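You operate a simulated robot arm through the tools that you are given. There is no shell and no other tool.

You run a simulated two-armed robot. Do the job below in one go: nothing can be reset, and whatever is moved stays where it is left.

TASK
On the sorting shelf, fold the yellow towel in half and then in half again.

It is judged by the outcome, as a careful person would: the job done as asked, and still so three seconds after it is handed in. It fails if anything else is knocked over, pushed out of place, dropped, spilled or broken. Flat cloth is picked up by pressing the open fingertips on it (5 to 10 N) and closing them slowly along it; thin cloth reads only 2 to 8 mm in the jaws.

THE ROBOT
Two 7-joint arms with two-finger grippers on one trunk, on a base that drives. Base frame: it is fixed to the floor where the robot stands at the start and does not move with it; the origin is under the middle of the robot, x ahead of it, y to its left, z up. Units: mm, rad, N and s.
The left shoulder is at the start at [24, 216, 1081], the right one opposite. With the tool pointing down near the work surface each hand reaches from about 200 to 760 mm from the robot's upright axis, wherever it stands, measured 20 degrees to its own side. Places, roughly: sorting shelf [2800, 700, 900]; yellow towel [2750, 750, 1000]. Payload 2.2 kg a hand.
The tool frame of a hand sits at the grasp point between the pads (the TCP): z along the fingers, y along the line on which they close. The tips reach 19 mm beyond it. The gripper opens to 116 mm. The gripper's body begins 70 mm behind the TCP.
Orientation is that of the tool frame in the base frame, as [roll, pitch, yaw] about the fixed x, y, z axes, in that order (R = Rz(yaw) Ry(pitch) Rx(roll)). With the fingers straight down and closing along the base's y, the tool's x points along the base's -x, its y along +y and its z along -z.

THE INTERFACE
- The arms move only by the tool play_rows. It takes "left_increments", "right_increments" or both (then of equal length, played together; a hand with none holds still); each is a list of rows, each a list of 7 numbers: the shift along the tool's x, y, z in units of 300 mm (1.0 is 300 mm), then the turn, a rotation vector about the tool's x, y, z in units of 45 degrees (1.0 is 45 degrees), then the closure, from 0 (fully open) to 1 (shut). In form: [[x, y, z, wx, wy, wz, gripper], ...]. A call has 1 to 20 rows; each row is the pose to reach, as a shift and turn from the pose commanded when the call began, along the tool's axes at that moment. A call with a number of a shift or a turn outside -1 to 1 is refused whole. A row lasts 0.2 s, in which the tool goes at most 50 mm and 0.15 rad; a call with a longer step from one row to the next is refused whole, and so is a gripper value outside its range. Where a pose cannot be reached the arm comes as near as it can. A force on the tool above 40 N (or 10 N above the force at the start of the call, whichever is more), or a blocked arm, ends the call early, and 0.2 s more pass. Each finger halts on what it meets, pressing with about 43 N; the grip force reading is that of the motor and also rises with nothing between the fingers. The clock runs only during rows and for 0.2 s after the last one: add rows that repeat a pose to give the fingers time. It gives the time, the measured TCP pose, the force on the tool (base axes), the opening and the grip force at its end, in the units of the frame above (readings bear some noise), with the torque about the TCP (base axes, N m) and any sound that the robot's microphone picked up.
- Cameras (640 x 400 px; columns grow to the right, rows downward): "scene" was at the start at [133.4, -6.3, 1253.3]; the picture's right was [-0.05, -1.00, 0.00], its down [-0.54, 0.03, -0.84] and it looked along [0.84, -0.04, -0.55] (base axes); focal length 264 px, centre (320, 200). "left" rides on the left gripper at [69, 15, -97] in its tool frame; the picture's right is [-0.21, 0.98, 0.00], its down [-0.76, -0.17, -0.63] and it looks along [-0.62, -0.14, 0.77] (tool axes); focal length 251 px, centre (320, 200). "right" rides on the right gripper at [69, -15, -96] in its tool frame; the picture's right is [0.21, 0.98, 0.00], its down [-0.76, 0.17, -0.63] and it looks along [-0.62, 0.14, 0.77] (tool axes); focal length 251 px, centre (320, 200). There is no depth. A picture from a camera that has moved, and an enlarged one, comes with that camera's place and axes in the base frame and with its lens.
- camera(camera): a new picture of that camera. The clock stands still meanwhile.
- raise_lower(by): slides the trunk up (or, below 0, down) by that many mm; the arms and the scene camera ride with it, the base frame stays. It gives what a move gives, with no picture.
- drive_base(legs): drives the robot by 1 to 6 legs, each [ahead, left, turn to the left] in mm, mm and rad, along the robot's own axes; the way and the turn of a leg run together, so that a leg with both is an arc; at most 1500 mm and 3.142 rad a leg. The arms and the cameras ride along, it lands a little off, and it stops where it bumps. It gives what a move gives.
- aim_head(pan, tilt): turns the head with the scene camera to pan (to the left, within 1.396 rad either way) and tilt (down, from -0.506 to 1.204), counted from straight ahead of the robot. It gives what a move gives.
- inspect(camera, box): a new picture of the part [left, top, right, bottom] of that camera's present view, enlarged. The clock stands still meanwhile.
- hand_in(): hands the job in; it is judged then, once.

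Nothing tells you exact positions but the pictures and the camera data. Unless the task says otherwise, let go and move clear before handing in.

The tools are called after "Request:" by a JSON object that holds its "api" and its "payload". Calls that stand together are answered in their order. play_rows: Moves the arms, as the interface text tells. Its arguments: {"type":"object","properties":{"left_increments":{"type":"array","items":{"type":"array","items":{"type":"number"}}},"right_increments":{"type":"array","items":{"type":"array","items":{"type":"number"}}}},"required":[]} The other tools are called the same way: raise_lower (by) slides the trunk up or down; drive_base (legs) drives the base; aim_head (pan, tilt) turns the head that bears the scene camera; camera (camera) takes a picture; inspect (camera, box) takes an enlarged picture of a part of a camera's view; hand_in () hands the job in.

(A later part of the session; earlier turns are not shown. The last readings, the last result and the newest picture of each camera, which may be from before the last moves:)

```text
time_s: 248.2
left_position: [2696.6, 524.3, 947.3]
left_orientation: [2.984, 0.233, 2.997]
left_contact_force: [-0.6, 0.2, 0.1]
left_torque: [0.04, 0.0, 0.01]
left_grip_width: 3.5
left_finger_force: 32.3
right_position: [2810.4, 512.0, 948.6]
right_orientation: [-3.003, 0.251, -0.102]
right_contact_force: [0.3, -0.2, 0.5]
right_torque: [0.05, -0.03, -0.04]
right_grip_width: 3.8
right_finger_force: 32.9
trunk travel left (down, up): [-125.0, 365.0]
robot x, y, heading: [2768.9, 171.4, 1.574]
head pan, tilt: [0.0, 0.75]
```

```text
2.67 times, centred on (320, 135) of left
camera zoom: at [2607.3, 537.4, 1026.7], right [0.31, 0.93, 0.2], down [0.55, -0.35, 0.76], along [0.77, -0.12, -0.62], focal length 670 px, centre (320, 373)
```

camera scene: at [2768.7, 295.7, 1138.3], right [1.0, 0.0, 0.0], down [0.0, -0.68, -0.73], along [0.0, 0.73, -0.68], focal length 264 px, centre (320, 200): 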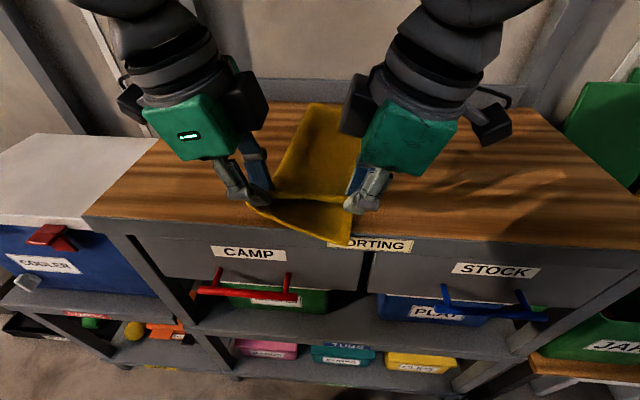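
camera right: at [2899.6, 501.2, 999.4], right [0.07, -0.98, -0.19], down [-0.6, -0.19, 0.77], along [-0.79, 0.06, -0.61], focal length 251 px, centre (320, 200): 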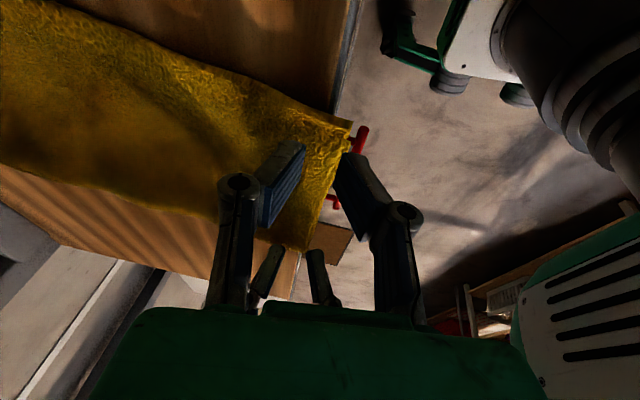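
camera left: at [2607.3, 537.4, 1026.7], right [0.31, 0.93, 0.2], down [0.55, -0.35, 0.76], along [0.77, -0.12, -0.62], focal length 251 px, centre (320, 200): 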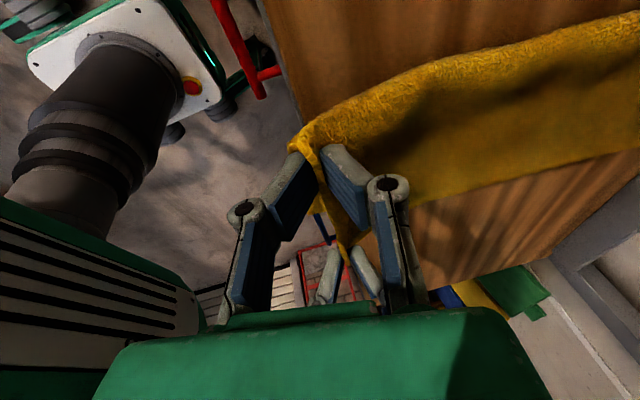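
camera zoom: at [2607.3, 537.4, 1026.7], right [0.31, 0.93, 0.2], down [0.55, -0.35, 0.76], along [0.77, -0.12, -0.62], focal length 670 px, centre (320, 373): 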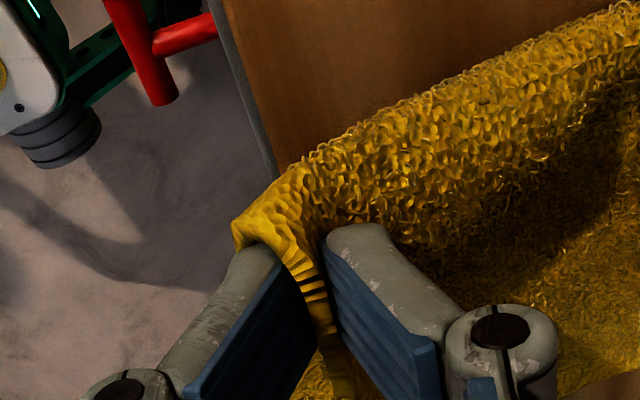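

Only the upper layer is held on the right; the lower layer stayed behind. I'll put it back down and release, then slide the towel fully onto the table so I can catch both layers together.

Request:
{"api": "play_rows", "payload": {"left_increments": [[0.01, -0.01, 0.04, 0, 0, 0, 1], [0.02, -0.025, 0.08, 0, 0, 0, 1], [0.03, -0.04, 0.12, 0, 0, 0, 1], [0.033, -0.045, 0.135, 0, 0, 0, 1], [0.033, -0.045, 0.135, 0, 0, 0, 0.95], [0.033, -0.045, 0.135, 0, 0, 0, 0.9], [0.033, -0.045, 0.135, 0, 0, 0, 0.85], [0.033, -0.045, 0.135, 0, 0, 0, 0.8], [0.02, -0.045, 0.08, 0, 0, 0, 0.8], [0.0, -0.045, 0.0, 0, 0, 0, 0.8], [-0.02, -0.045, -0.08, 0, 0, 0, 0.8]], "right_increments": [[0.01, 0.01, 0.04, 0, 0, 0, 1], [0.02, 0.025, 0.08, 0, 0, 0, 1], [0.03, 0.04, 0.12, 0, 0, 0, 1], [0.033, 0.045, 0.135, 0, 0, 0, 1], [0.033, 0.045, 0.135, 0, 0, 0, 0.95], [0.033, 0.045, 0.135, 0, 0, 0, 0.9], [0.033, 0.045, 0.135, 0, 0, 0, 0.85], [0.033, 0.045, 0.135, 0, 0, 0, 0.8], [0.02, 0.045, 0.08, 0, 0, 0, 0.8], [0.0, 0.045, 0.0, 0, 0, 0, 0.8], [-0.02, 0.045, -0.08, 0, 0, 0, 0.8]]}}

Request:
{"api": "camera", "payload": {"camera": "scene"}}

Request:
{"api": "camera", "payload": {"camera": "left"}}

Request:
{"api": "camera", "payload": {"camera": "right"}}

```text
time_s: 250.6
left_position: [2695.7, 509.3, 971.2]
left_orientation: [2.982, 0.234, 2.995]
left_contact_force: [0.0, 0.1, 0.1]
left_torque: [0.03, -0.01, -0.01]
left_grip_width: 23.2
left_finger_force: 0.1
right_position: [2808.3, 495.0, 969.5]
right_orientation: [-3.0, 0.252, -0.103]
right_contact_force: [0.0, -0.7, 0.3]
right_torque: [0.05, -0.01, -0.01]
right_grip_width: 23.3
right_finger_force: 0.0
trunk travel left (down, up): [-125.0, 365.0]
robot x, y, heading: [2768.0, 176.5, 1.576]
head pan, tilt: [0.0, 0.75]
```

```text
taken
camera scene: at [2768.9, 295.1, 1138.4], right [1.0, 0.0, 0.0], down [0.0, -0.68, -0.73], along [0.0, 0.73, -0.68], focal length 264 px, centre (320, 200)
```

scene: 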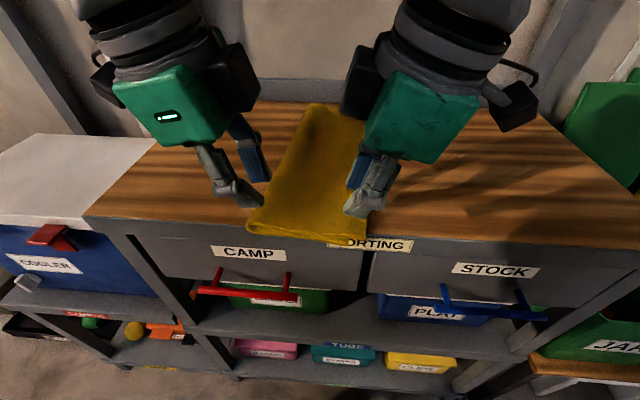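

```text
taken
camera left: at [2606.2, 522.7, 1049.2], right [0.31, 0.93, 0.2], down [0.55, -0.35, 0.76], along [0.77, -0.12, -0.62], focal length 251 px, centre (320, 200)
```

left: 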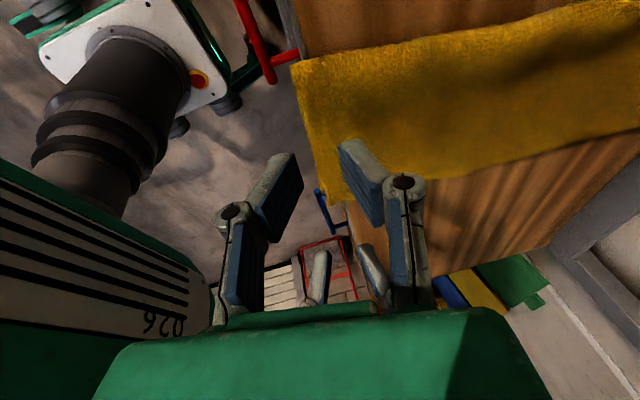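

```text
taken
camera right: at [2898.6, 487.1, 1047.0], right [0.07, -0.98, -0.19], down [-0.6, -0.19, 0.77], along [-0.79, 0.06, -0.61], focal length 251 px, centre (320, 200)
```

right: 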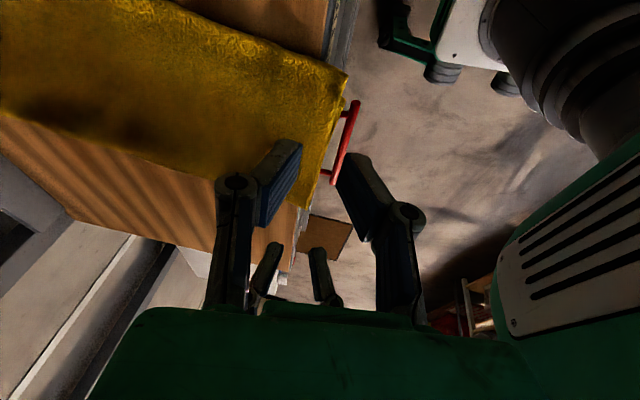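

The towel is flat again with its front edge overhanging the shelf by about 8 mm. A surer way to hold both layers is to let about 25 mm overhang, and pinch it with one finger above and one below. First I'll press with closed fingertips and draw the towel forward slightly.

Request:
{"api": "play_rows", "payload": {"left_increments": [[0.008, 0.03, 0.0, 0, 0, 0, 0.9], [0.016, 0.06, 0.02, 0, 0, 0, 1], [0.024, 0.09, 0.06, 0, 0, 0, 1], [0.032, 0.12, 0.11, 0, 0, 0, 1], [0.04, 0.145, 0.174, 0, 0, 0, 1], [0.044, 0.143, 0.205, 0, 0, 0, 1], [0.047, 0.141, 0.232, 0, 0, 0, 1], [0.047, 0.141, 0.232, 0, 0, 0, 1]], "right_increments": [[0.003, -0.03, 0.0, 0, 0, 0, 0.9], [0.006, -0.06, 0.02, 0, 0, 0, 1], [0.009, -0.1, 0.06, 0, 0, 0, 1], [0.012, -0.13, 0.11, 0, 0, 0, 1], [0.0127, -0.159, 0.174, 0, 0, 0, 1], [0.018, -0.157, 0.205, 0, 0, 0, 1], [0.022, -0.155, 0.232, 0, 0, 0, 1], [0.022, -0.155, 0.232, 0, 0, 0, 1]]}}

```text
time_s: 252.4
left_position: [2705.0, 560.4, 907.8]
left_orientation: [2.981, 0.234, 2.998]
left_contact_force: [-1.0, 1.1, 1.1]
left_torque: [-0.01, 0.0, 0.01]
left_grip_width: 0.1
left_finger_force: 29.1
right_position: [2805.0, 550.9, 908.2]
right_orientation: [-3.002, 0.251, -0.102]
right_contact_force: [0.0, 0.1, 0.7]
right_torque: [0.03, -0.02, 0.0]
right_grip_width: 0.0
right_finger_force: 28.3
trunk travel left (down, up): [-125.0, 365.0]
robot x, y, heading: [2768.5, 176.9, 1.572]
head pan, tilt: [0.0, 0.75]
```

Request:
{"api": "play_rows", "payload": {"left_increments": [[0.0015, -0.001, 0.007, 0, 0, 0, 1], [0.003, -0.002, 0.0135, 0, 0, 0, 1], [0.001, -0.015, 0.012, 0, 0, 0, 1], [-0.001, -0.03, 0.01, 0, 0, 0, 1], [-0.003, -0.045, 0.0085, 0, 0, 0, 1], [-0.005, -0.058, 0.007, 0, 0, 0, 1], [-0.0065, -0.0675, 0.005, 0, 0, 0, 1], [-0.0065, -0.0675, 0.005, 0, 0, 0, 1]], "right_increments": [[0.0017, 0.001, 0.007, 0, 0, 0, 1], [0.0033, 0.002, 0.0135, 0, 0, 0, 1], [0.005, 0.015, 0.0115, 0, 0, 0, 1], [0.006, 0.03, 0.0095, 0, 0, 0, 1], [0.0075, 0.045, 0.007, 0, 0, 0, 1], [0.009, 0.058, 0.005, 0, 0, 0, 1], [0.01, 0.0675, 0.003, 0, 0, 0, 1], [0.01, 0.0675, 0.003, 0, 0, 0, 1]]}}

Request:
{"api": "camera", "payload": {"camera": "scene"}}

Request:
{"api": "camera", "payload": {"camera": "left"}}

Request:
{"api": "camera", "payload": {"camera": "right"}}

```text
time_s: 254.2
left_position: [2705.5, 540.8, 904.0]
left_orientation: [2.979, 0.235, 2.999]
left_contact_force: [0.0, 8.4, 29.4]
left_torque: [0.08, 0.12, -0.07]
left_grip_width: 0.0
left_finger_force: 28.4
right_position: [2804.3, 531.8, 905.1]
right_orientation: [-2.999, 0.255, -0.104]
right_contact_force: [0.0, 6.0, 22.6]
right_torque: [0.04, -0.12, 0.06]
right_grip_width: 0.0
right_finger_force: 28.7
trunk travel left (down, up): [-125.0, 365.0]
robot x, y, heading: [2768.5, 171.6, 1.573]
head pan, tilt: [0.0, 0.75]
```

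```text
taken
camera scene: at [2769.1, 294.4, 1138.9], right [1.0, 0.0, 0.0], down [0.0, -0.68, -0.73], along [0.0, 0.73, -0.68], focal length 264 px, centre (320, 200)
```

scene: 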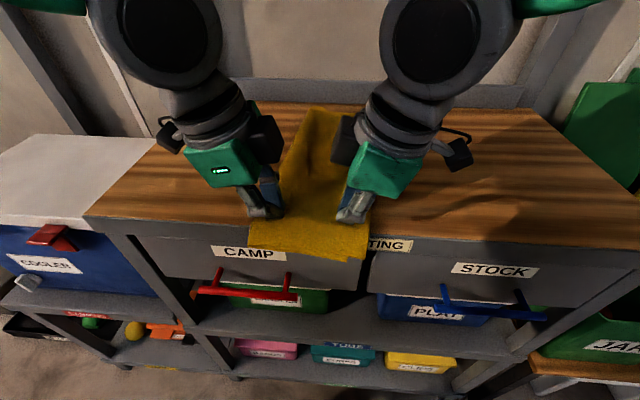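

```text
taken
camera left: at [2615.3, 553.3, 983.0], right [0.31, 0.93, 0.2], down [0.55, -0.35, 0.76], along [0.77, -0.12, -0.62], focal length 251 px, centre (320, 200)
```

left: 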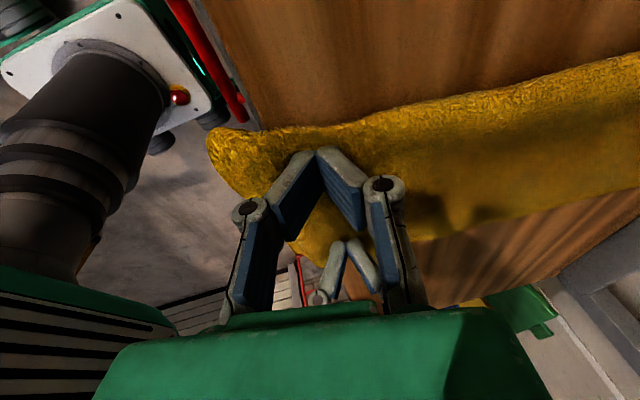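

```text
taken
camera right: at [2894.9, 523.2, 981.3], right [0.07, -0.98, -0.19], down [-0.6, -0.19, 0.77], along [-0.79, 0.06, -0.61], focal length 251 px, centre (320, 200)
```

right: 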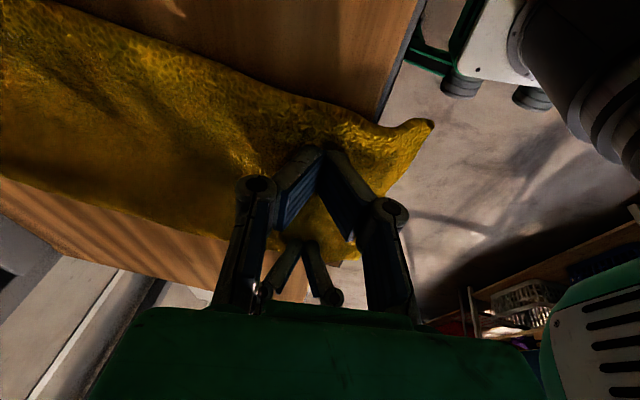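

The press got heavier than planned, but the front now overhangs about 25–30 mm. I'll lift off and back the robot away to make room for a grip from the front.

Request:
{"api": "play_rows", "payload": {"left_increments": [[-0.01, 0.01, -0.05, 0, 0, 0, 1], [-0.03, 0.02, -0.13, 0, 0, 0, 0.95], [-0.05, 0.03, -0.22, 0, 0, 0, 0.85], [-0.05, 0.03, -0.3, 0, 0, 0, 0.8]], "right_increments": [[-0.01, -0.01, -0.05, 0, 0, 0, 1], [-0.03, -0.02, -0.13, 0, 0, 0, 0.95], [-0.05, -0.03, -0.22, 0, 0, 0, 0.85], [-0.05, -0.03, -0.3, 0, 0, 0, 0.8]]}}

Request:
{"api": "drive_base", "payload": {"legs": [[-150, 0, 0]]}}

Request:
{"api": "raise_lower", "payload": {"by": 0}}

Request:
{"api": "camera", "payload": {"camera": "scene"}}

Request:
{"api": "inspect", "payload": {"camera": "scene", "box": [200, 60, 440, 220]}}

```text
time_s: 255.2
left_position: [2697.0, 533.3, 994.7]
left_orientation: [2.98, 0.234, 2.997]
left_contact_force: [0.3, -0.5, 0.5]
left_torque: [0.02, 0.0, -0.02]
left_grip_width: 23.0
left_finger_force: 0.2
right_position: [2813.8, 526.6, 994.1]
right_orientation: [-3.003, 0.251, -0.1]
right_contact_force: [0.2, -0.8, 0.2]
right_torque: [0.01, -0.01, 0.01]
right_grip_width: 23.2
right_finger_force: 0.1
trunk travel left (down, up): [-125.0, 365.0]
robot x, y, heading: [2771.5, 172.3, 1.572]
head pan, tilt: [0.0, 0.75]
```

```text
time_s: 256.6
left_position: [2699.0, 384.8, 994.1]
left_orientation: [2.981, 0.232, 2.995]
left_contact_force: [-0.7, -0.8, 0.5]
left_torque: [0.05, 0.01, 0.0]
left_grip_width: 23.5
left_finger_force: 0.1
right_position: [2814.1, 378.2, 993.8]
right_orientation: [-3.0, 0.254, -0.103]
right_contact_force: [-0.3, 0.4, 0.5]
right_torque: [0.06, 0.01, 0.0]
right_grip_width: 22.8
right_finger_force: 0.0
trunk travel left (down, up): [-125.0, 365.0]
robot x, y, heading: [2772.2, 27.2, 1.573]
head pan, tilt: [0.0, 0.75]
```

```text
time_s: 257.1
left_position: [2698.6, 385.0, 994.7]
left_orientation: [2.981, 0.233, 2.994]
left_contact_force: [0.7, 0.0, -0.3]
left_torque: [0.01, 0.0, 0.03]
left_grip_width: 23.2
left_finger_force: 0.1
right_position: [2813.0, 377.7, 994.3]
right_orientation: [-2.999, 0.251, -0.104]
right_contact_force: [0.0, 0.2, 0.1]
right_torque: [0.03, 0.02, -0.01]
right_grip_width: 23.2
right_finger_force: 0.1
trunk travel left (down, up): [-125.0, 365.0]
robot x, y, heading: [2767.6, 27.3, 1.568]
head pan, tilt: [0.0, 0.75]
```

```text
taken
camera scene: at [2769.2, 148.1, 1138.3], right [1.0, 0.0, 0.0], down [0.0, -0.68, -0.73], along [0.0, 0.73, -0.68], focal length 264 px, centre (320, 200)
```

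scene: 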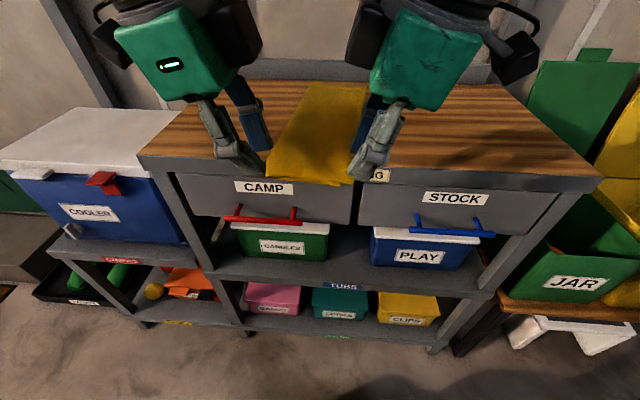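

```text
2.50 times, centred on (320, 140) of scene
camera zoom: at [2769.2, 148.1, 1138.3], right [1.0, 0.0, 0.0], down [0.0, -0.68, -0.73], along [0.0, 0.73, -0.68], focal length 660 px, centre (320, 350)
```

zoom: 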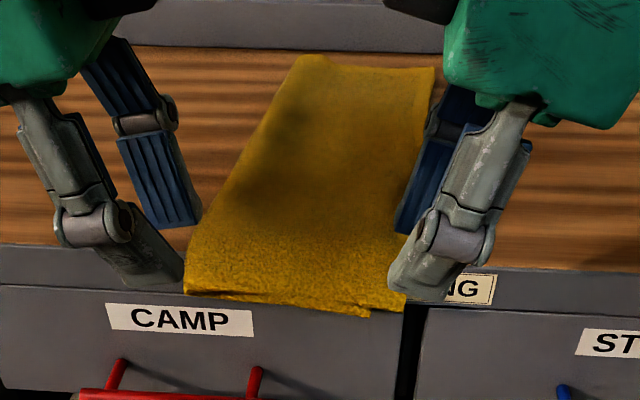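

Request:
{"api": "camera", "payload": {"camera": "left"}}

Request:
{"api": "camera", "payload": {"camera": "right"}}

Request:
{"api": "inspect", "payload": {"camera": "scene", "box": [260, 140, 400, 210]}}

```text
taken
camera left: at [2608.2, 398.9, 1073.9], right [0.31, 0.93, 0.2], down [0.55, -0.35, 0.76], along [0.77, -0.12, -0.62], focal length 251 px, centre (320, 200)
```

left: 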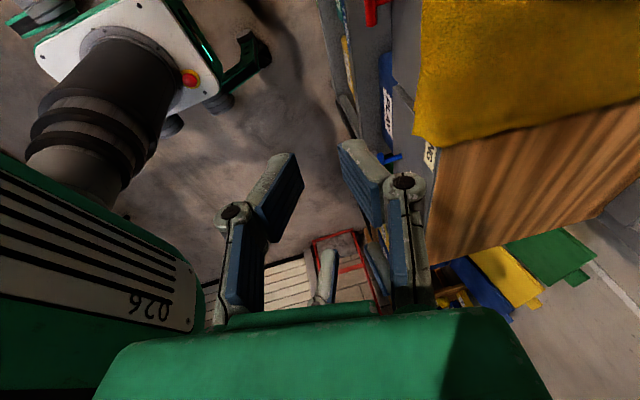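

```text
taken
camera right: at [2903.4, 369.0, 1071.3], right [0.07, -0.98, -0.19], down [-0.61, -0.19, 0.77], along [-0.79, 0.06, -0.61], focal length 251 px, centre (320, 200)
```

right: 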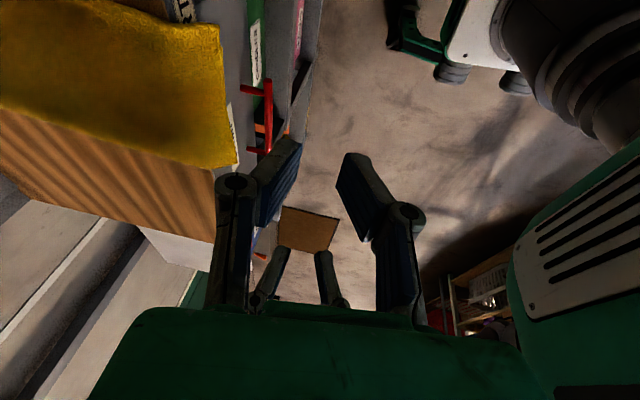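

```text
4.57 times, centred on (330, 175) of scene
camera zoom: at [2769.2, 148.1, 1138.3], right [1.0, 0.0, 0.0], down [0.0, -0.68, -0.73], along [0.0, 0.73, -0.68], focal length 1208 px, centre (274, 314)
```

zoom: 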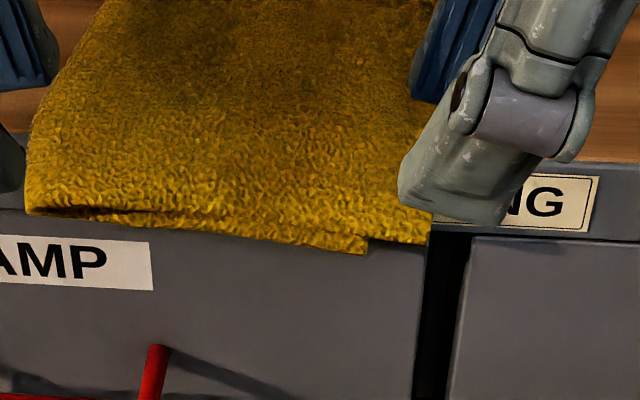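

The towel's front edge now overhangs about 30–35 mm, enough to pinch from above and below. I'll back off a little more, then tilt both hands to point forward.

Request:
{"api": "drive_base", "payload": {"legs": [[-40, 0, 0]]}}

Request:
{"api": "play_rows", "payload": {"left_increments": [[0, 0.02, 0, -0.14, 0, 0, 0.79], [0, 0.04, 0.0, -0.28, 0, 0, 0.79], [0, 0.06, 0.0, -0.42, 0, 0, 0.79], [0, 0.08, 0.0, -0.56, 0, 0, 0.79], [0, 0.1, 0.0, -0.7, 0, 0, 0.79], [0, 0.1, 0.0, -0.8, 0, 0, 0.79]], "right_increments": [[0, -0.02, 0, 0.14, 0, 0, 0.79], [0, -0.04, 0.0, 0.28, 0, 0, 0.79], [0, -0.06, 0.0, 0.42, 0, 0, 0.79], [0, -0.08, 0.0, 0.56, 0, 0, 0.79], [0, -0.1, 0.0, 0.7, 0, 0, 0.79], [0, -0.1, 0.0, 0.8, 0, 0, 0.79]]}}

Request:
{"api": "camera", "payload": {"camera": "scene"}}

Request:
{"api": "camera", "payload": {"camera": "left"}}

Request:
{"api": "camera", "payload": {"camera": "right"}}

```text
time_s: 258.0
left_position: [2698.5, 343.9, 995.0]
left_orientation: [2.976, 0.233, 2.996]
left_contact_force: [0.3, -1.0, -0.6]
left_torque: [0.0, 0.02, 0.03]
left_grip_width: 23.2
left_finger_force: 0.0
right_position: [2813.3, 336.6, 995.7]
right_orientation: [-2.999, 0.252, -0.102]
right_contact_force: [-0.3, -0.8, 0.4]
right_torque: [0.04, -0.03, 0.0]
right_grip_width: 23.4
right_finger_force: 0.0
trunk travel left (down, up): [-125.0, 365.0]
robot x, y, heading: [2770.0, -11.5, 1.569]
head pan, tilt: [0.0, 0.75]
```

```text
time_s: 259.4
left_position: [2700.8, 373.8, 1001.0]
left_orientation: [2.347, 0.235, 2.993]
left_contact_force: [-0.7, -0.6, -0.4]
left_torque: [-0.01, -0.01, 0.02]
left_grip_width: 24.5
left_finger_force: 0.0
right_position: [2816.8, 364.7, 998.9]
right_orientation: [-2.367, 0.253, -0.101]
right_contact_force: [-0.1, 0.0, 0.6]
right_torque: [0.0, 0.01, -0.04]
right_grip_width: 24.4
right_finger_force: 0.1
trunk travel left (down, up): [-125.0, 365.0]
robot x, y, heading: [2770.3, -13.6, 1.571]
head pan, tilt: [0.0, 0.75]
```

```text
taken
camera scene: at [2769.0, 107.9, 1138.3], right [1.0, 0.0, 0.0], down [0.0, -0.68, -0.73], along [0.0, 0.73, -0.68], focal length 264 px, centre (320, 200)
```

scene: 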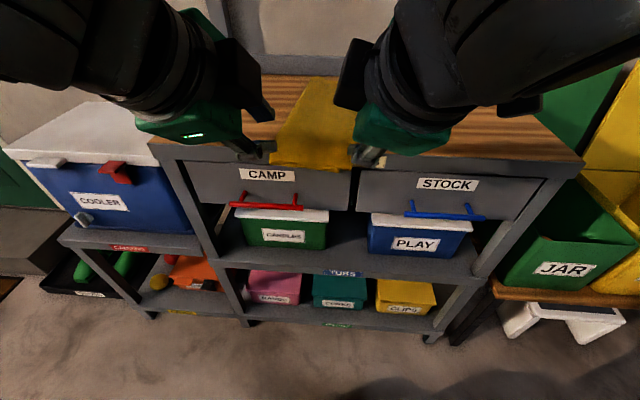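

```text
taken
camera left: at [2607.8, 329.4, 1061.0], right [0.15, 0.67, 0.73], down [0.57, -0.66, 0.49], along [0.81, 0.34, -0.48], focal length 251 px, centre (320, 200)
```

left: 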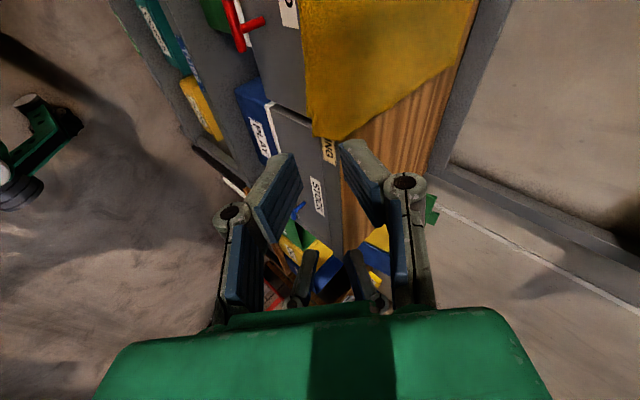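

```text
taken
camera right: at [2896.9, 299.4, 1058.5], right [-0.03, -0.7, -0.72], down [-0.7, -0.49, 0.51], along [-0.71, 0.52, -0.47], focal length 251 px, centre (320, 200)
```

right: 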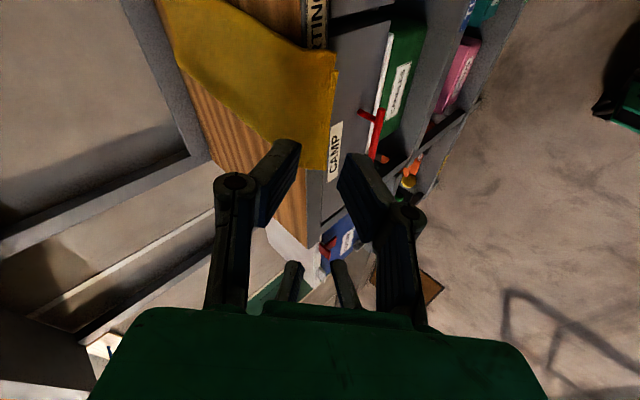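

Request:
{"api": "play_rows", "payload": {"left_increments": [[0.018, -0.01, 0.06, -0.07, 0, 0, 0.79], [0.036, -0.02, 0.12, -0.14, 0, 0, 0.79], [0.054, -0.032, 0.185, -0.21, 0, 0, 0.79], [0.072, -0.043, 0.246, -0.28, 0, 0, 0.79], [0.09, -0.054, 0.307, -0.35, 0, 0, 0.79], [0.106, -0.064, 0.368, -0.4, 0, 0, 0.79], [0.106, -0.064, 0.368, -0.4, 0, 0, 0.79]], "right_increments": [[0.003, 0.013, 0.062, 0.07, 0, 0, 0.79], [0.006, 0.026, 0.124, 0.14, 0, 0, 0.79], [0.009, 0.038, 0.186, 0.21, 0, 0, 0.79], [0.011, 0.051, 0.248, 0.28, 0, 0, 0.79], [0.014, 0.064, 0.31, 0.35, 0, 0, 0.79], [0.016, 0.077, 0.371, 0.4, 0, 0, 0.79], [0.016, 0.077, 0.371, 0.4, 0, 0, 0.79]]}}

Request:
{"api": "camera", "payload": {"camera": "scene"}}

Request:
{"api": "camera", "payload": {"camera": "left"}}

Request:
{"api": "camera", "payload": {"camera": "right"}}

```text
time_s: 261.0
left_position: [2701.9, 440.2, 906.4]
left_orientation: [2.034, 0.232, 2.993]
left_contact_force: [-0.4, 1.2, -1.0]
left_torque: [0.0, -0.01, 0.0]
left_grip_width: 24.7
left_finger_force: 0.1
right_position: [2803.0, 427.9, 906.7]
right_orientation: [-2.052, 0.252, -0.101]
right_contact_force: [0.7, 0.0, 0.6]
right_torque: [0.05, -0.02, 0.03]
right_grip_width: 24.4
right_finger_force: 0.0
trunk travel left (down, up): [-125.0, 365.0]
robot x, y, heading: [2771.0, -11.7, 1.573]
head pan, tilt: [0.0, 0.75]
```

```text
taken
camera scene: at [2768.6, 108.6, 1138.3], right [1.0, 0.0, 0.0], down [0.0, -0.68, -0.73], along [0.0, 0.73, -0.68], focal length 264 px, centre (320, 200)
```

scene: 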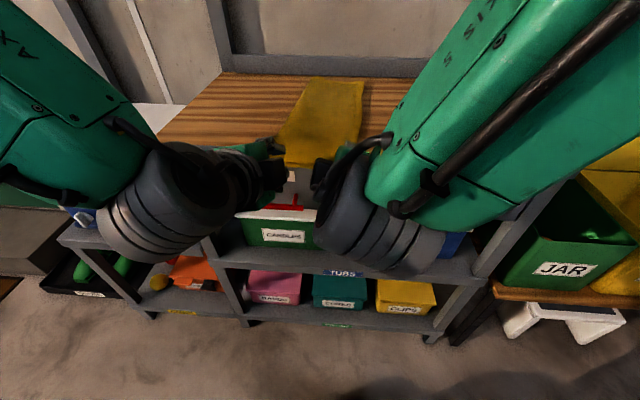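

```text
taken
camera left: at [2609.0, 373.3, 945.1], right [0.07, 0.43, 0.9], down [0.6, -0.74, 0.3], along [0.79, 0.52, -0.31], focal length 251 px, centre (320, 200)
```

left: 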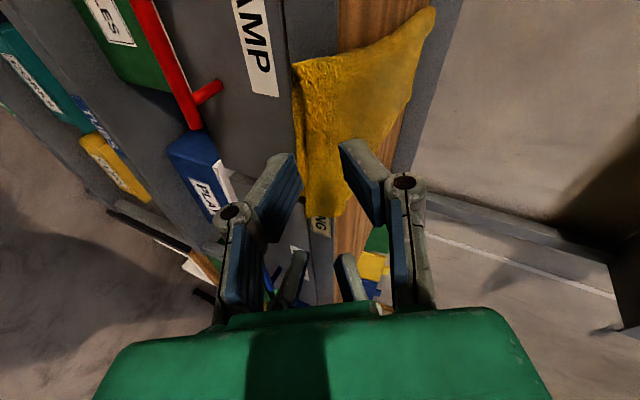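

```text
taken
camera right: at [2875.1, 341.2, 944.2], right [-0.05, -0.45, -0.89], down [-0.76, -0.56, 0.33], along [-0.65, 0.69, -0.31], focal length 251 px, centre (320, 200)
```

right: 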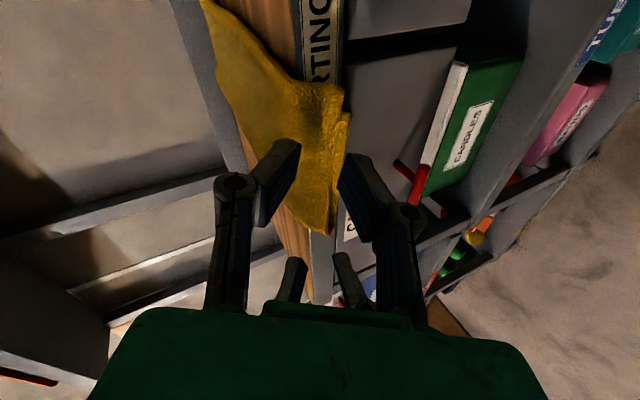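

Request:
{"api": "inspect", "payload": {"camera": "left", "box": [220, 40, 460, 240]}}

Request:
{"api": "inspect", "payload": {"camera": "right", "box": [200, 60, 440, 260]}}

```text
2.00 times, centred on (340, 140) of left
camera zoom: at [2609.0, 373.3, 945.1], right [0.07, 0.43, 0.9], down [0.6, -0.74, 0.3], along [0.79, 0.52, -0.31], focal length 503 px, centre (280, 320)
```

zoom: 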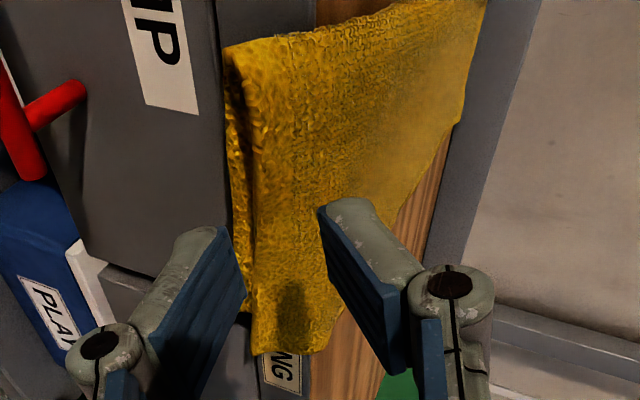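

```text
2.00 times, centred on (320, 160) of right
camera zoom: at [2875.1, 341.2, 944.2], right [-0.05, -0.45, -0.89], down [-0.76, -0.56, 0.33], along [-0.65, 0.69, -0.31], focal length 503 px, centre (320, 280)
```

zoom: 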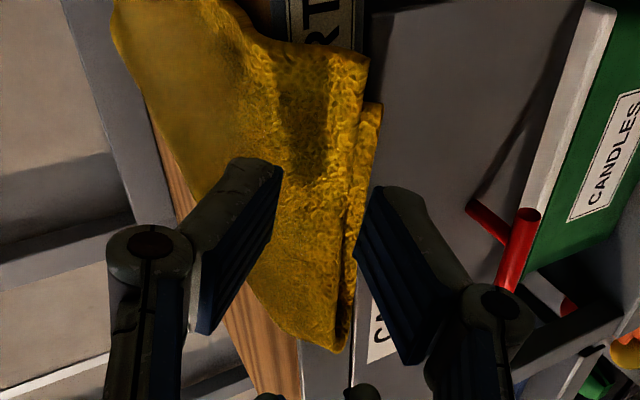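

The side views show the drooping double edge clearly, just below the gap of the fingers. I'll lower both hands 12 mm so both layers face the gap, and check again.

Request:
{"api": "play_rows", "payload": {"left_increments": [[0.0046, -0.0174, 0.0087, 0, 0, 0, 0.76], [0.0092, -0.0348, 0.0174, 0, 0, 0, 0.75], [0.0092, -0.0348, 0.0174, 0, 0, 0, 0.75]], "right_increments": [[0.005, 0.0172, 0.009, 0, 0, 0, 0.76], [0.01, 0.0343, 0.0179, 0, 0, 0, 0.75], [0.01, 0.0343, 0.0179, 0, 0, 0, 0.75]]}}

Request:
{"api": "inspect", "payload": {"camera": "left", "box": [220, 40, 460, 240]}}

Request:
{"api": "inspect", "payload": {"camera": "right", "box": [200, 60, 440, 260]}}

```text
time_s: 261.8
left_position: [2700.6, 438.1, 892.6]
left_orientation: [2.035, 0.232, 2.995]
left_contact_force: [0.0, -0.3, -0.6]
left_torque: [0.0, 0.0, 0.04]
left_grip_width: 29.0
left_finger_force: 0.0
right_position: [2803.8, 427.7, 893.9]
right_orientation: [-2.054, 0.251, -0.103]
right_contact_force: [-0.5, -0.7, 0.6]
right_torque: [-0.02, -0.02, 0.03]
right_grip_width: 28.9
right_finger_force: 0.0
trunk travel left (down, up): [-125.0, 365.0]
robot x, y, heading: [2771.2, -13.2, 1.572]
head pan, tilt: [0.0, 0.75]
```

```text
2.00 times, centred on (340, 140) of left
camera zoom: at [2608.6, 373.5, 932.2], right [0.07, 0.43, 0.9], down [0.6, -0.74, 0.3], along [0.79, 0.52, -0.31], focal length 503 px, centre (280, 320)
```

zoom: 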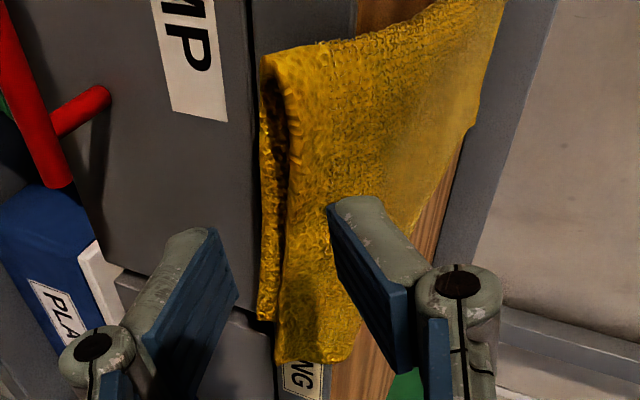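

```text
2.00 times, centred on (320, 160) of right
camera zoom: at [2876.3, 341.6, 932.5], right [-0.05, -0.45, -0.89], down [-0.76, -0.56, 0.33], along [-0.65, 0.69, -0.31], focal length 503 px, centre (320, 280)
```

zoom: 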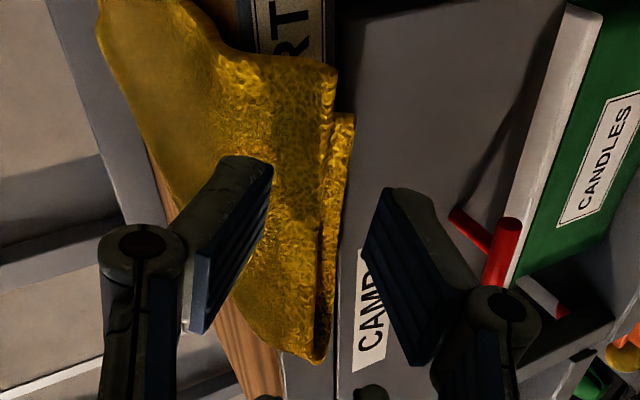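

Both layers are now lined up inside each gap. I'll move both hands forward so the fingers slide around the double edge.

Request:
{"api": "play_rows", "payload": {"left_increments": [[0.004, 0.009, 0.021, 0, 0, 0, 0.75], [0.008, 0.018, 0.043, 0, 0, 0, 0.75], [0.012, 0.027, 0.064, 0, 0, 0, 0.75], [0.0157, 0.0353, 0.0856, 0, 0, 0, 0.75], [0.0157, 0.0353, 0.0856, 0, 0, 0, 0.75]], "right_increments": [[-0.001, -0.005, 0.012, 0, 0, 0, 0.75], [-0.002, -0.01, 0.025, 0, 0, 0, 0.75], [-0.003, -0.015, 0.037, 0, 0, 0, 0.75], [-0.0044, -0.0205, 0.049, 0, 0, 0, 0.75], [-0.0044, -0.0205, 0.049, 0, 0, 0, 0.75]]}}

Request:
{"api": "inspect", "payload": {"camera": "left", "box": [220, 40, 460, 240]}}

Request:
{"api": "inspect", "payload": {"camera": "right", "box": [200, 60, 440, 260]}}

```text
time_s: 263.0
left_position: [2700.9, 465.9, 887.9]
left_orientation: [2.036, 0.232, 2.995]
left_contact_force: [0.6, 0.7, -0.4]
left_torque: [0.05, 0.03, 0.01]
left_grip_width: 28.8
left_finger_force: 0.1
right_position: [2802.6, 445.1, 892.8]
right_orientation: [-2.054, 0.253, -0.102]
right_contact_force: [-0.1, 0.3, -0.2]
right_torque: [0.02, -0.01, -0.04]
right_grip_width: 28.9
right_finger_force: 0.1
trunk travel left (down, up): [-125.0, 365.0]
robot x, y, heading: [2770.4, -14.1, 1.57]
head pan, tilt: [0.0, 0.75]
```

```text
2.00 times, centred on (340, 140) of left
camera zoom: at [2608.9, 400.7, 928.2], right [0.07, 0.43, 0.9], down [0.6, -0.74, 0.31], along [0.79, 0.52, -0.31], focal length 503 px, centre (280, 320)
```

zoom: 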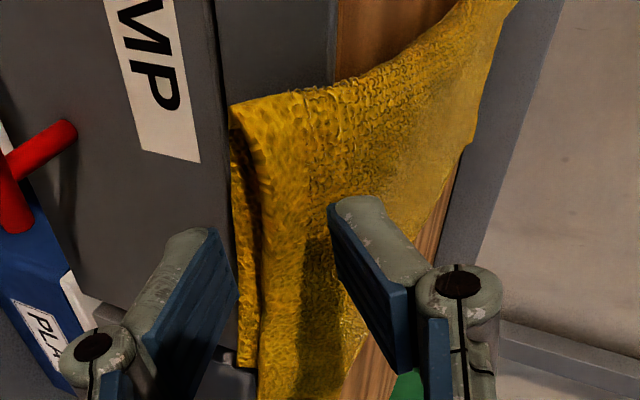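

```text
2.00 times, centred on (320, 160) of right
camera zoom: at [2875.6, 358.1, 931.4], right [-0.05, -0.45, -0.89], down [-0.76, -0.56, 0.33], along [-0.65, 0.69, -0.31], focal length 503 px, centre (320, 280)
```

zoom: 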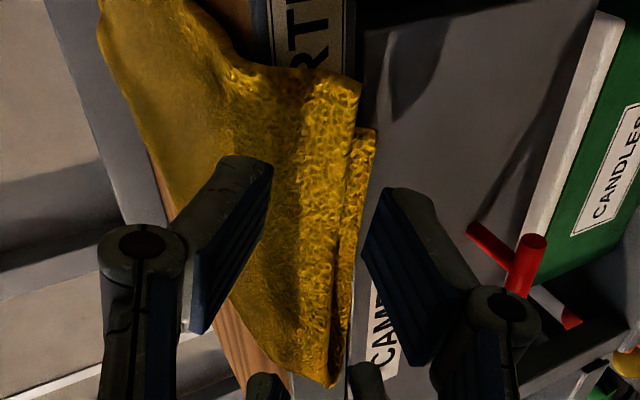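

Request:
{"api": "play_rows", "payload": {"left_increments": [[0, -0.012, 0, 0, 0, 0, 0.75], [0, -0.022, 0, 0, 0, 0, 0.75], [0, -0.022, 0.01, 0, 0, 0, 0.75], [0, -0.022, 0.02, 0, 0, 0, 0.75], [0, -0.022, 0.02, 0, 0, 0, 0.75]], "right_increments": [[0, 0.012, 0, 0, 0, 0, 0.75], [0, 0.022, 0, 0, 0, 0, 0.75], [0, 0.022, 0.015, 0, 0, 0, 0.75], [0, 0.022, 0.03, 0, 0, 0, 0.75], [0, 0.022, 0.03, 0, 0, 0, 0.75]]}}

Request:
{"api": "inspect", "payload": {"camera": "left", "box": [220, 40, 460, 240]}}

Request:
{"api": "inspect", "payload": {"camera": "right", "box": [200, 60, 440, 260]}}

```text
time_s: 264.2
left_position: [2702.7, 468.0, 881.9]
left_orientation: [2.036, 0.233, 2.993]
left_contact_force: [0.4, -0.7, 0.2]
left_torque: [0.02, 0.01, 0.0]
left_grip_width: 28.7
left_finger_force: 0.1
right_position: [2802.8, 449.7, 883.4]
right_orientation: [-2.053, 0.252, -0.102]
right_contact_force: [0.5, -0.3, 1.1]
right_torque: [0.0, 0.01, 0.02]
right_grip_width: 28.9
right_finger_force: 0.1
trunk travel left (down, up): [-125.0, 365.0]
robot x, y, heading: [2770.3, -14.2, 1.57]
head pan, tilt: [0.0, 0.75]
```

```text
2.00 times, centred on (340, 140) of left
camera zoom: at [2610.7, 402.6, 920.0], right [0.07, 0.43, 0.9], down [0.6, -0.74, 0.31], along [0.79, 0.52, -0.31], focal length 503 px, centre (280, 320)
```

zoom: 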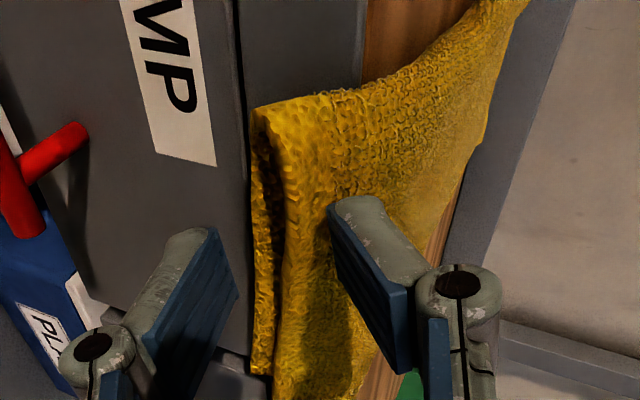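

```text
2.00 times, centred on (320, 160) of right
camera zoom: at [2874.7, 362.8, 921.7], right [-0.05, -0.45, -0.89], down [-0.76, -0.56, 0.33], along [-0.65, 0.69, -0.31], focal length 503 px, centre (320, 280)
```

zoom: 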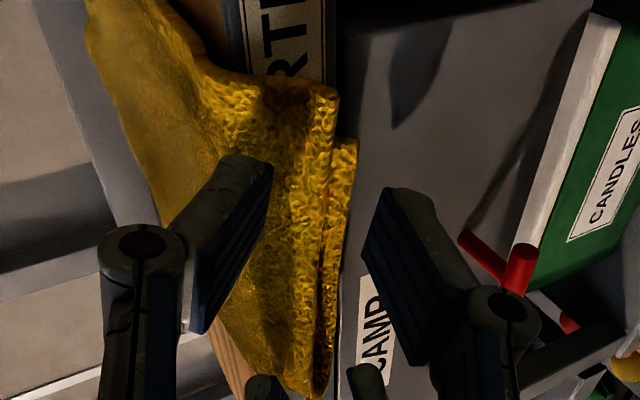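

Both layers are in the gap, but the overhang droops almost vertically, so this depth won't give a safe grip. I'll withdraw and slide the towel back about 20 mm, so a shorter, stiffer overhang remains.

Request:
{"api": "play_rows", "payload": {"left_increments": [[0, 0, -0.06, 0, 0, 0, 0.75], [0, 0, -0.13, 0, 0, 0, 0.8], [0, 0.05, -0.16, 0.1, 0, 0, 0.85], [0, 0.12, -0.18, 0.24, 0, 0, 0.9], [0, 0.19, -0.19, 0.38, 0, 0, 0.95], [0, 0.26, -0.19, 0.52, 0, 0, 1], [0, 0.32, -0.19, 0.66, 0, 0, 1], [0, 0.37, -0.18, 0.8, 0, 0, 1]], "right_increments": [[0, 0, -0.06, 0, 0, 0, 0.75], [0, 0, -0.13, 0, 0, 0, 0.8], [0, -0.05, -0.16, -0.1, 0, 0, 0.85], [0, -0.12, -0.18, -0.24, 0, 0, 0.9], [0, -0.19, -0.19, -0.38, 0, 0, 0.95], [0, -0.26, -0.19, -0.52, 0, 0, 1], [0, -0.32, -0.19, -0.66, 0, 0, 1], [0, -0.37, -0.18, -0.8, 0, 0, 1]]}}

```text
time_s: 266.0
left_position: [2675.7, 475.5, 999.9]
left_orientation: [2.666, 0.235, 2.996]
left_contact_force: [0.4, 0.3, -0.5]
left_torque: [0.05, 0.01, 0.0]
left_grip_width: 0.0
left_finger_force: 28.7
right_position: [2834.0, 451.5, 1001.6]
right_orientation: [-2.687, 0.253, -0.104]
right_contact_force: [1.1, 0.4, -0.4]
right_torque: [-0.02, 0.0, 0.04]
right_grip_width: 0.0
right_finger_force: 28.5
trunk travel left (down, up): [-125.0, 365.0]
robot x, y, heading: [2774.0, -11.7, 1.571]
head pan, tilt: [0.0, 0.75]
```

Request:
{"api": "play_rows", "payload": {"left_increments": [[0, 0.035, 0.06, 0, 0, 0, 1], [0, 0.07, 0.12, 0, 0, 0, 1], [-0.001, 0.105, 0.185, 0, 0, 0, 1], [-0.001, 0.14, 0.25, 0, 0, 0, 1], [-0.002, 0.175, 0.32, 0, 0, 0, 1], [-0.002, 0.209, 0.397, 0, 0, 0, 1], [-0.002, 0.209, 0.397, 0, 0, 0, 1]], "right_increments": [[-0.013, -0.04, 0.065, 0, 0, 0, 1], [-0.026, -0.08, 0.13, 0, 0, 0, 1], [-0.039, -0.12, 0.2, 0, 0, 0, 1], [-0.052, -0.16, 0.27, 0, 0, 0, 1], [-0.065, -0.2, 0.35, 0, 0, 0, 1], [-0.078, -0.24, 0.433, 0, 0, 0, 1], [-0.078, -0.24, 0.433, 0, 0, 0, 1]]}}

Request:
{"api": "camera", "payload": {"camera": "scene"}}

```text
time_s: 267.6
left_position: [2710.7, 579.6, 926.3]
left_orientation: [2.661, 0.232, 2.993]
left_contact_force: [0.3, -0.5, -0.1]
left_torque: [0.01, 0.0, 0.03]
left_grip_width: 0.0
left_finger_force: 28.4
right_position: [2801.7, 575.3, 928.0]
right_orientation: [-2.682, 0.253, -0.101]
right_contact_force: [-0.6, 1.0, 0.6]
right_torque: [0.0, -0.01, -0.01]
right_grip_width: 0.0
right_finger_force: 28.3
trunk travel left (down, up): [-125.0, 365.0]
robot x, y, heading: [2770.8, -9.1, 1.569]
head pan, tilt: [0.0, 0.75]
```

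```text
taken
camera scene: at [2769.2, 109.7, 1138.3], right [1.0, 0.0, 0.0], down [0.0, -0.68, -0.73], along [0.0, 0.73, -0.68], focal length 264 px, centre (320, 200)
```

scene: 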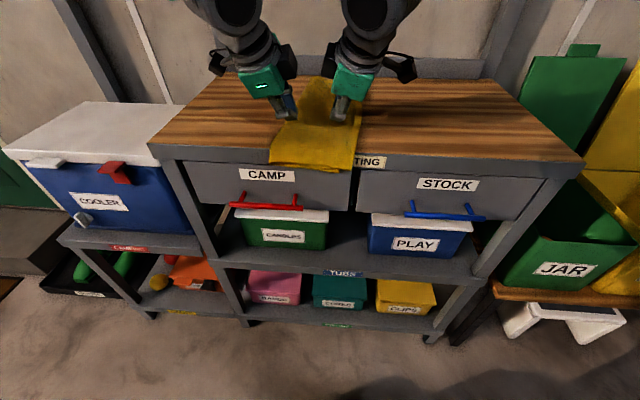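

Request:
{"api": "play_rows", "payload": {"left_increments": [[0.006, -0.012, 0.022, 0, 0, 0, 1], [0.012, -0.023, 0.0447, 0, 0, 0, 1], [0.012, -0.023, 0.0447, 0, 0, 0, 1]], "right_increments": [[0.007, 0.012, 0.025, 0, 0, 0, 1], [0.0142, 0.0241, 0.0493, 0, 0, 0, 1], [0.0142, 0.0241, 0.0493, 0, 0, 0, 1]]}}

```text
time_s: 268.4
left_position: [2708.6, 581.4, 910.4]
left_orientation: [2.664, 0.233, 2.997]
left_contact_force: [-0.4, 0.6, 0.2]
left_torque: [-0.02, -0.01, -0.01]
left_grip_width: 0.1
left_finger_force: 28.9
right_position: [2802.1, 576.5, 908.9]
right_orientation: [-2.682, 0.253, -0.1]
right_contact_force: [-0.7, 0.0, 0.9]
right_torque: [0.0, 0.01, 0.03]
right_grip_width: 0.0
right_finger_force: 28.1
trunk travel left (down, up): [-125.0, 365.0]
robot x, y, heading: [2770.2, -12.9, 1.571]
head pan, tilt: [0.0, 0.75]
```

Request:
{"api": "play_rows", "payload": {"left_increments": [[0.0014, -0.0026, 0.005, 0, 0, 0, 1], [0.0027, -0.0052, 0.0101, 0, 0, 0, 1], [0.0027, -0.0052, 0.0101, 0, 0, 0, 1]], "right_increments": [[0.0012, 0.002, 0.0043, 0, 0, 0, 1], [0.0025, 0.0043, 0.0087, 0, 0, 0, 1], [0.0025, 0.0043, 0.0087, 0, 0, 0, 1]]}}

```text
time_s: 269.2
left_position: [2707.6, 580.4, 908.0]
left_orientation: [2.66, 0.233, 2.995]
left_contact_force: [0.2, -0.3, 0.8]
left_torque: [0.0, 0.0, 0.0]
left_grip_width: 0.1
left_finger_force: 28.6
right_position: [2802.4, 575.4, 905.6]
right_orientation: [-2.682, 0.252, -0.104]
right_contact_force: [-1.4, 0.4, 4.2]
right_torque: [0.0, 0.02, 0.02]
right_grip_width: 0.1
right_finger_force: 28.3
trunk travel left (down, up): [-125.0, 365.0]
robot x, y, heading: [2769.9, -14.0, 1.57]
head pan, tilt: [0.0, 0.75]
```

Request:
{"api": "play_rows", "payload": {"left_increments": [[0.0019, -0.0037, 0.0072, 0, 0, 0, 1], [0.0019, -0.0037, 0.0072, 0, 0, 0, 1], [0.004, 0.0097, 0.0136, 0, 0, 0, 1], [0.0062, 0.0232, 0.02, 0, 0, 0, 1], [0.0083, 0.0366, 0.0263, 0, 0, 0, 1], [0.0104, 0.05, 0.0326, 0, 0, 0, 1], [0.0104, 0.05, 0.0326, 0, 0, 0, 1]], "right_increments": [[0, 0, 0, 0, 0, 0, 1], [0, 0, 0, 0, 0, 0, 1], [-0.0018, -0.0162, 0.0084, 0, 0, 0, 1], [-0.0037, -0.0324, 0.0168, 0, 0, 0, 1], [-0.0055, -0.0485, 0.0253, 0, 0, 0, 1], [-0.0074, -0.0647, 0.0337, 0, 0, 0, 1], [-0.0074, -0.0647, 0.0337, 0, 0, 0, 1]]}}

Request:
{"api": "camera", "payload": {"camera": "scene"}}

Request:
{"api": "inspect", "payload": {"camera": "scene", "box": [220, 60, 420, 200]}}

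```text
time_s: 270.8
left_position: [2710.3, 599.0, 905.6]
left_orientation: [2.662, 0.232, 2.994]
left_contact_force: [-0.9, -1.7, 7.5]
left_torque: [-0.06, 0.04, 0.02]
left_grip_width: 0.0
left_finger_force: 28.0
right_position: [2801.8, 598.0, 907.4]
right_orientation: [-2.681, 0.252, -0.099]
right_contact_force: [-0.9, -1.9, 5.8]
right_torque: [-0.04, 0.0, -0.01]
right_grip_width: 0.3
right_finger_force: 28.1
trunk travel left (down, up): [-125.0, 365.0]
robot x, y, heading: [2772.1, -16.6, 1.568]
head pan, tilt: [0.0, 0.75]
```

```text
taken
camera scene: at [2769.2, 108.6, 1138.4], right [1.0, 0.0, 0.0], down [0.0, -0.68, -0.73], along [0.0, 0.73, -0.68], focal length 264 px, centre (320, 200)
```

scene: 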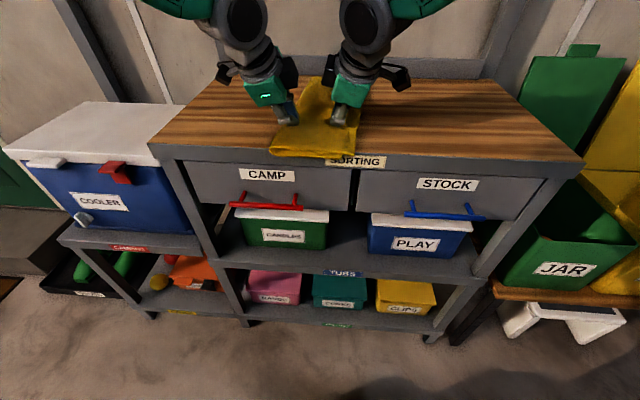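

```text
2.86 times, centred on (320, 130) of scene
camera zoom: at [2769.2, 108.6, 1138.4], right [1.0, 0.0, 0.0], down [0.0, -0.68, -0.73], along [0.0, 0.73, -0.68], focal length 755 px, centre (320, 400)
```

zoom: 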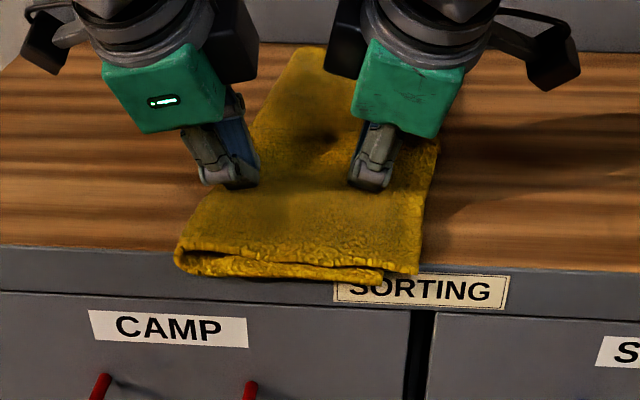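

Request:
{"api": "play_rows", "payload": {"left_increments": [[-0.02, 0.02, -0.06, 0, 0, 0, 1], [-0.04, 0.03, -0.13, 0, 0, 0, 0.95], [-0.08, -0.03, -0.22, 0, 0, 0, 0.85], [-0.1, -0.1, -0.3, -0.05, 0, 0, 0.78], [-0.12, -0.2, -0.34, -0.15, 0, 0, 0.75], [-0.12, -0.3, -0.36, -0.28, 0, 0, 0.75]], "right_increments": [[-0.02, -0.02, -0.06, 0, 0, 0, 1], [-0.04, -0.03, -0.13, 0, 0, 0, 0.95], [-0.08, 0.03, -0.22, 0, 0, 0, 0.85], [-0.1, 0.1, -0.3, 0.05, 0, 0, 0.78], [-0.12, 0.2, -0.34, 0.15, 0, 0, 0.75], [-0.12, 0.3, -0.36, 0.28, 0, 0, 0.75]]}}

Request:
{"api": "camera", "payload": {"camera": "scene"}}

Request:
{"api": "inspect", "payload": {"camera": "scene", "box": [220, 60, 420, 200]}}

```text
time_s: 272.2
left_position: [2709.6, 464.8, 966.0]
left_orientation: [2.442, 0.231, 3.002]
left_contact_force: [-38.0, 0.1, 3.5]
left_torque: [-0.28, -2.84, -2.15]
left_grip_width: 29.0
left_finger_force: 0.0
right_position: [2772.7, 470.9, 972.5]
right_orientation: [-2.462, 0.249, -0.11]
right_contact_force: [38.0, -0.6, -5.4]
right_torque: [0.29, 2.34, 2.36]
right_grip_width: 29.0
right_finger_force: 0.1
trunk travel left (down, up): [-125.0, 365.0]
robot x, y, heading: [2768.4, -13.8, 1.573]
head pan, tilt: [0.0, 0.75]
```

```text
taken
camera scene: at [2766.0, 106.1, 1139.6], right [1.0, 0.03, 0.0], down [0.02, -0.67, -0.74], along [-0.03, 0.74, -0.67], focal length 264 px, centre (320, 200)
```

scene: 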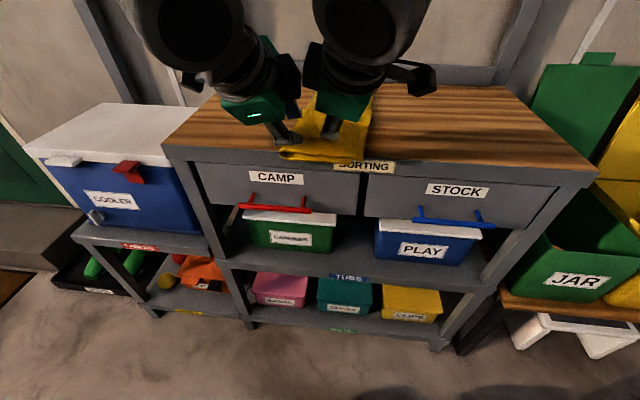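

```text
2.86 times, centred on (320, 130) of scene
camera zoom: at [2766.0, 106.1, 1139.6], right [1.0, 0.03, 0.0], down [0.02, -0.67, -0.74], along [-0.03, 0.74, -0.67], focal length 755 px, centre (320, 400)
```

zoom: 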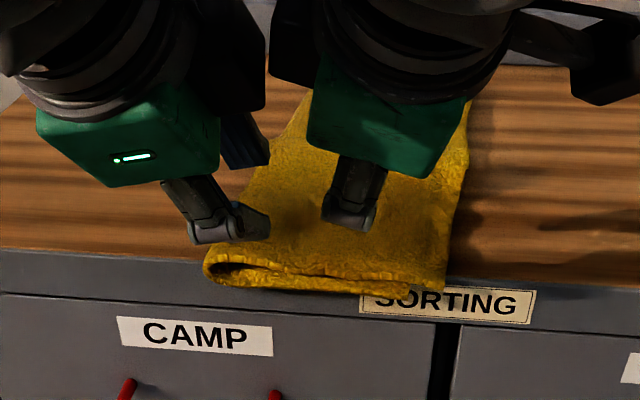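

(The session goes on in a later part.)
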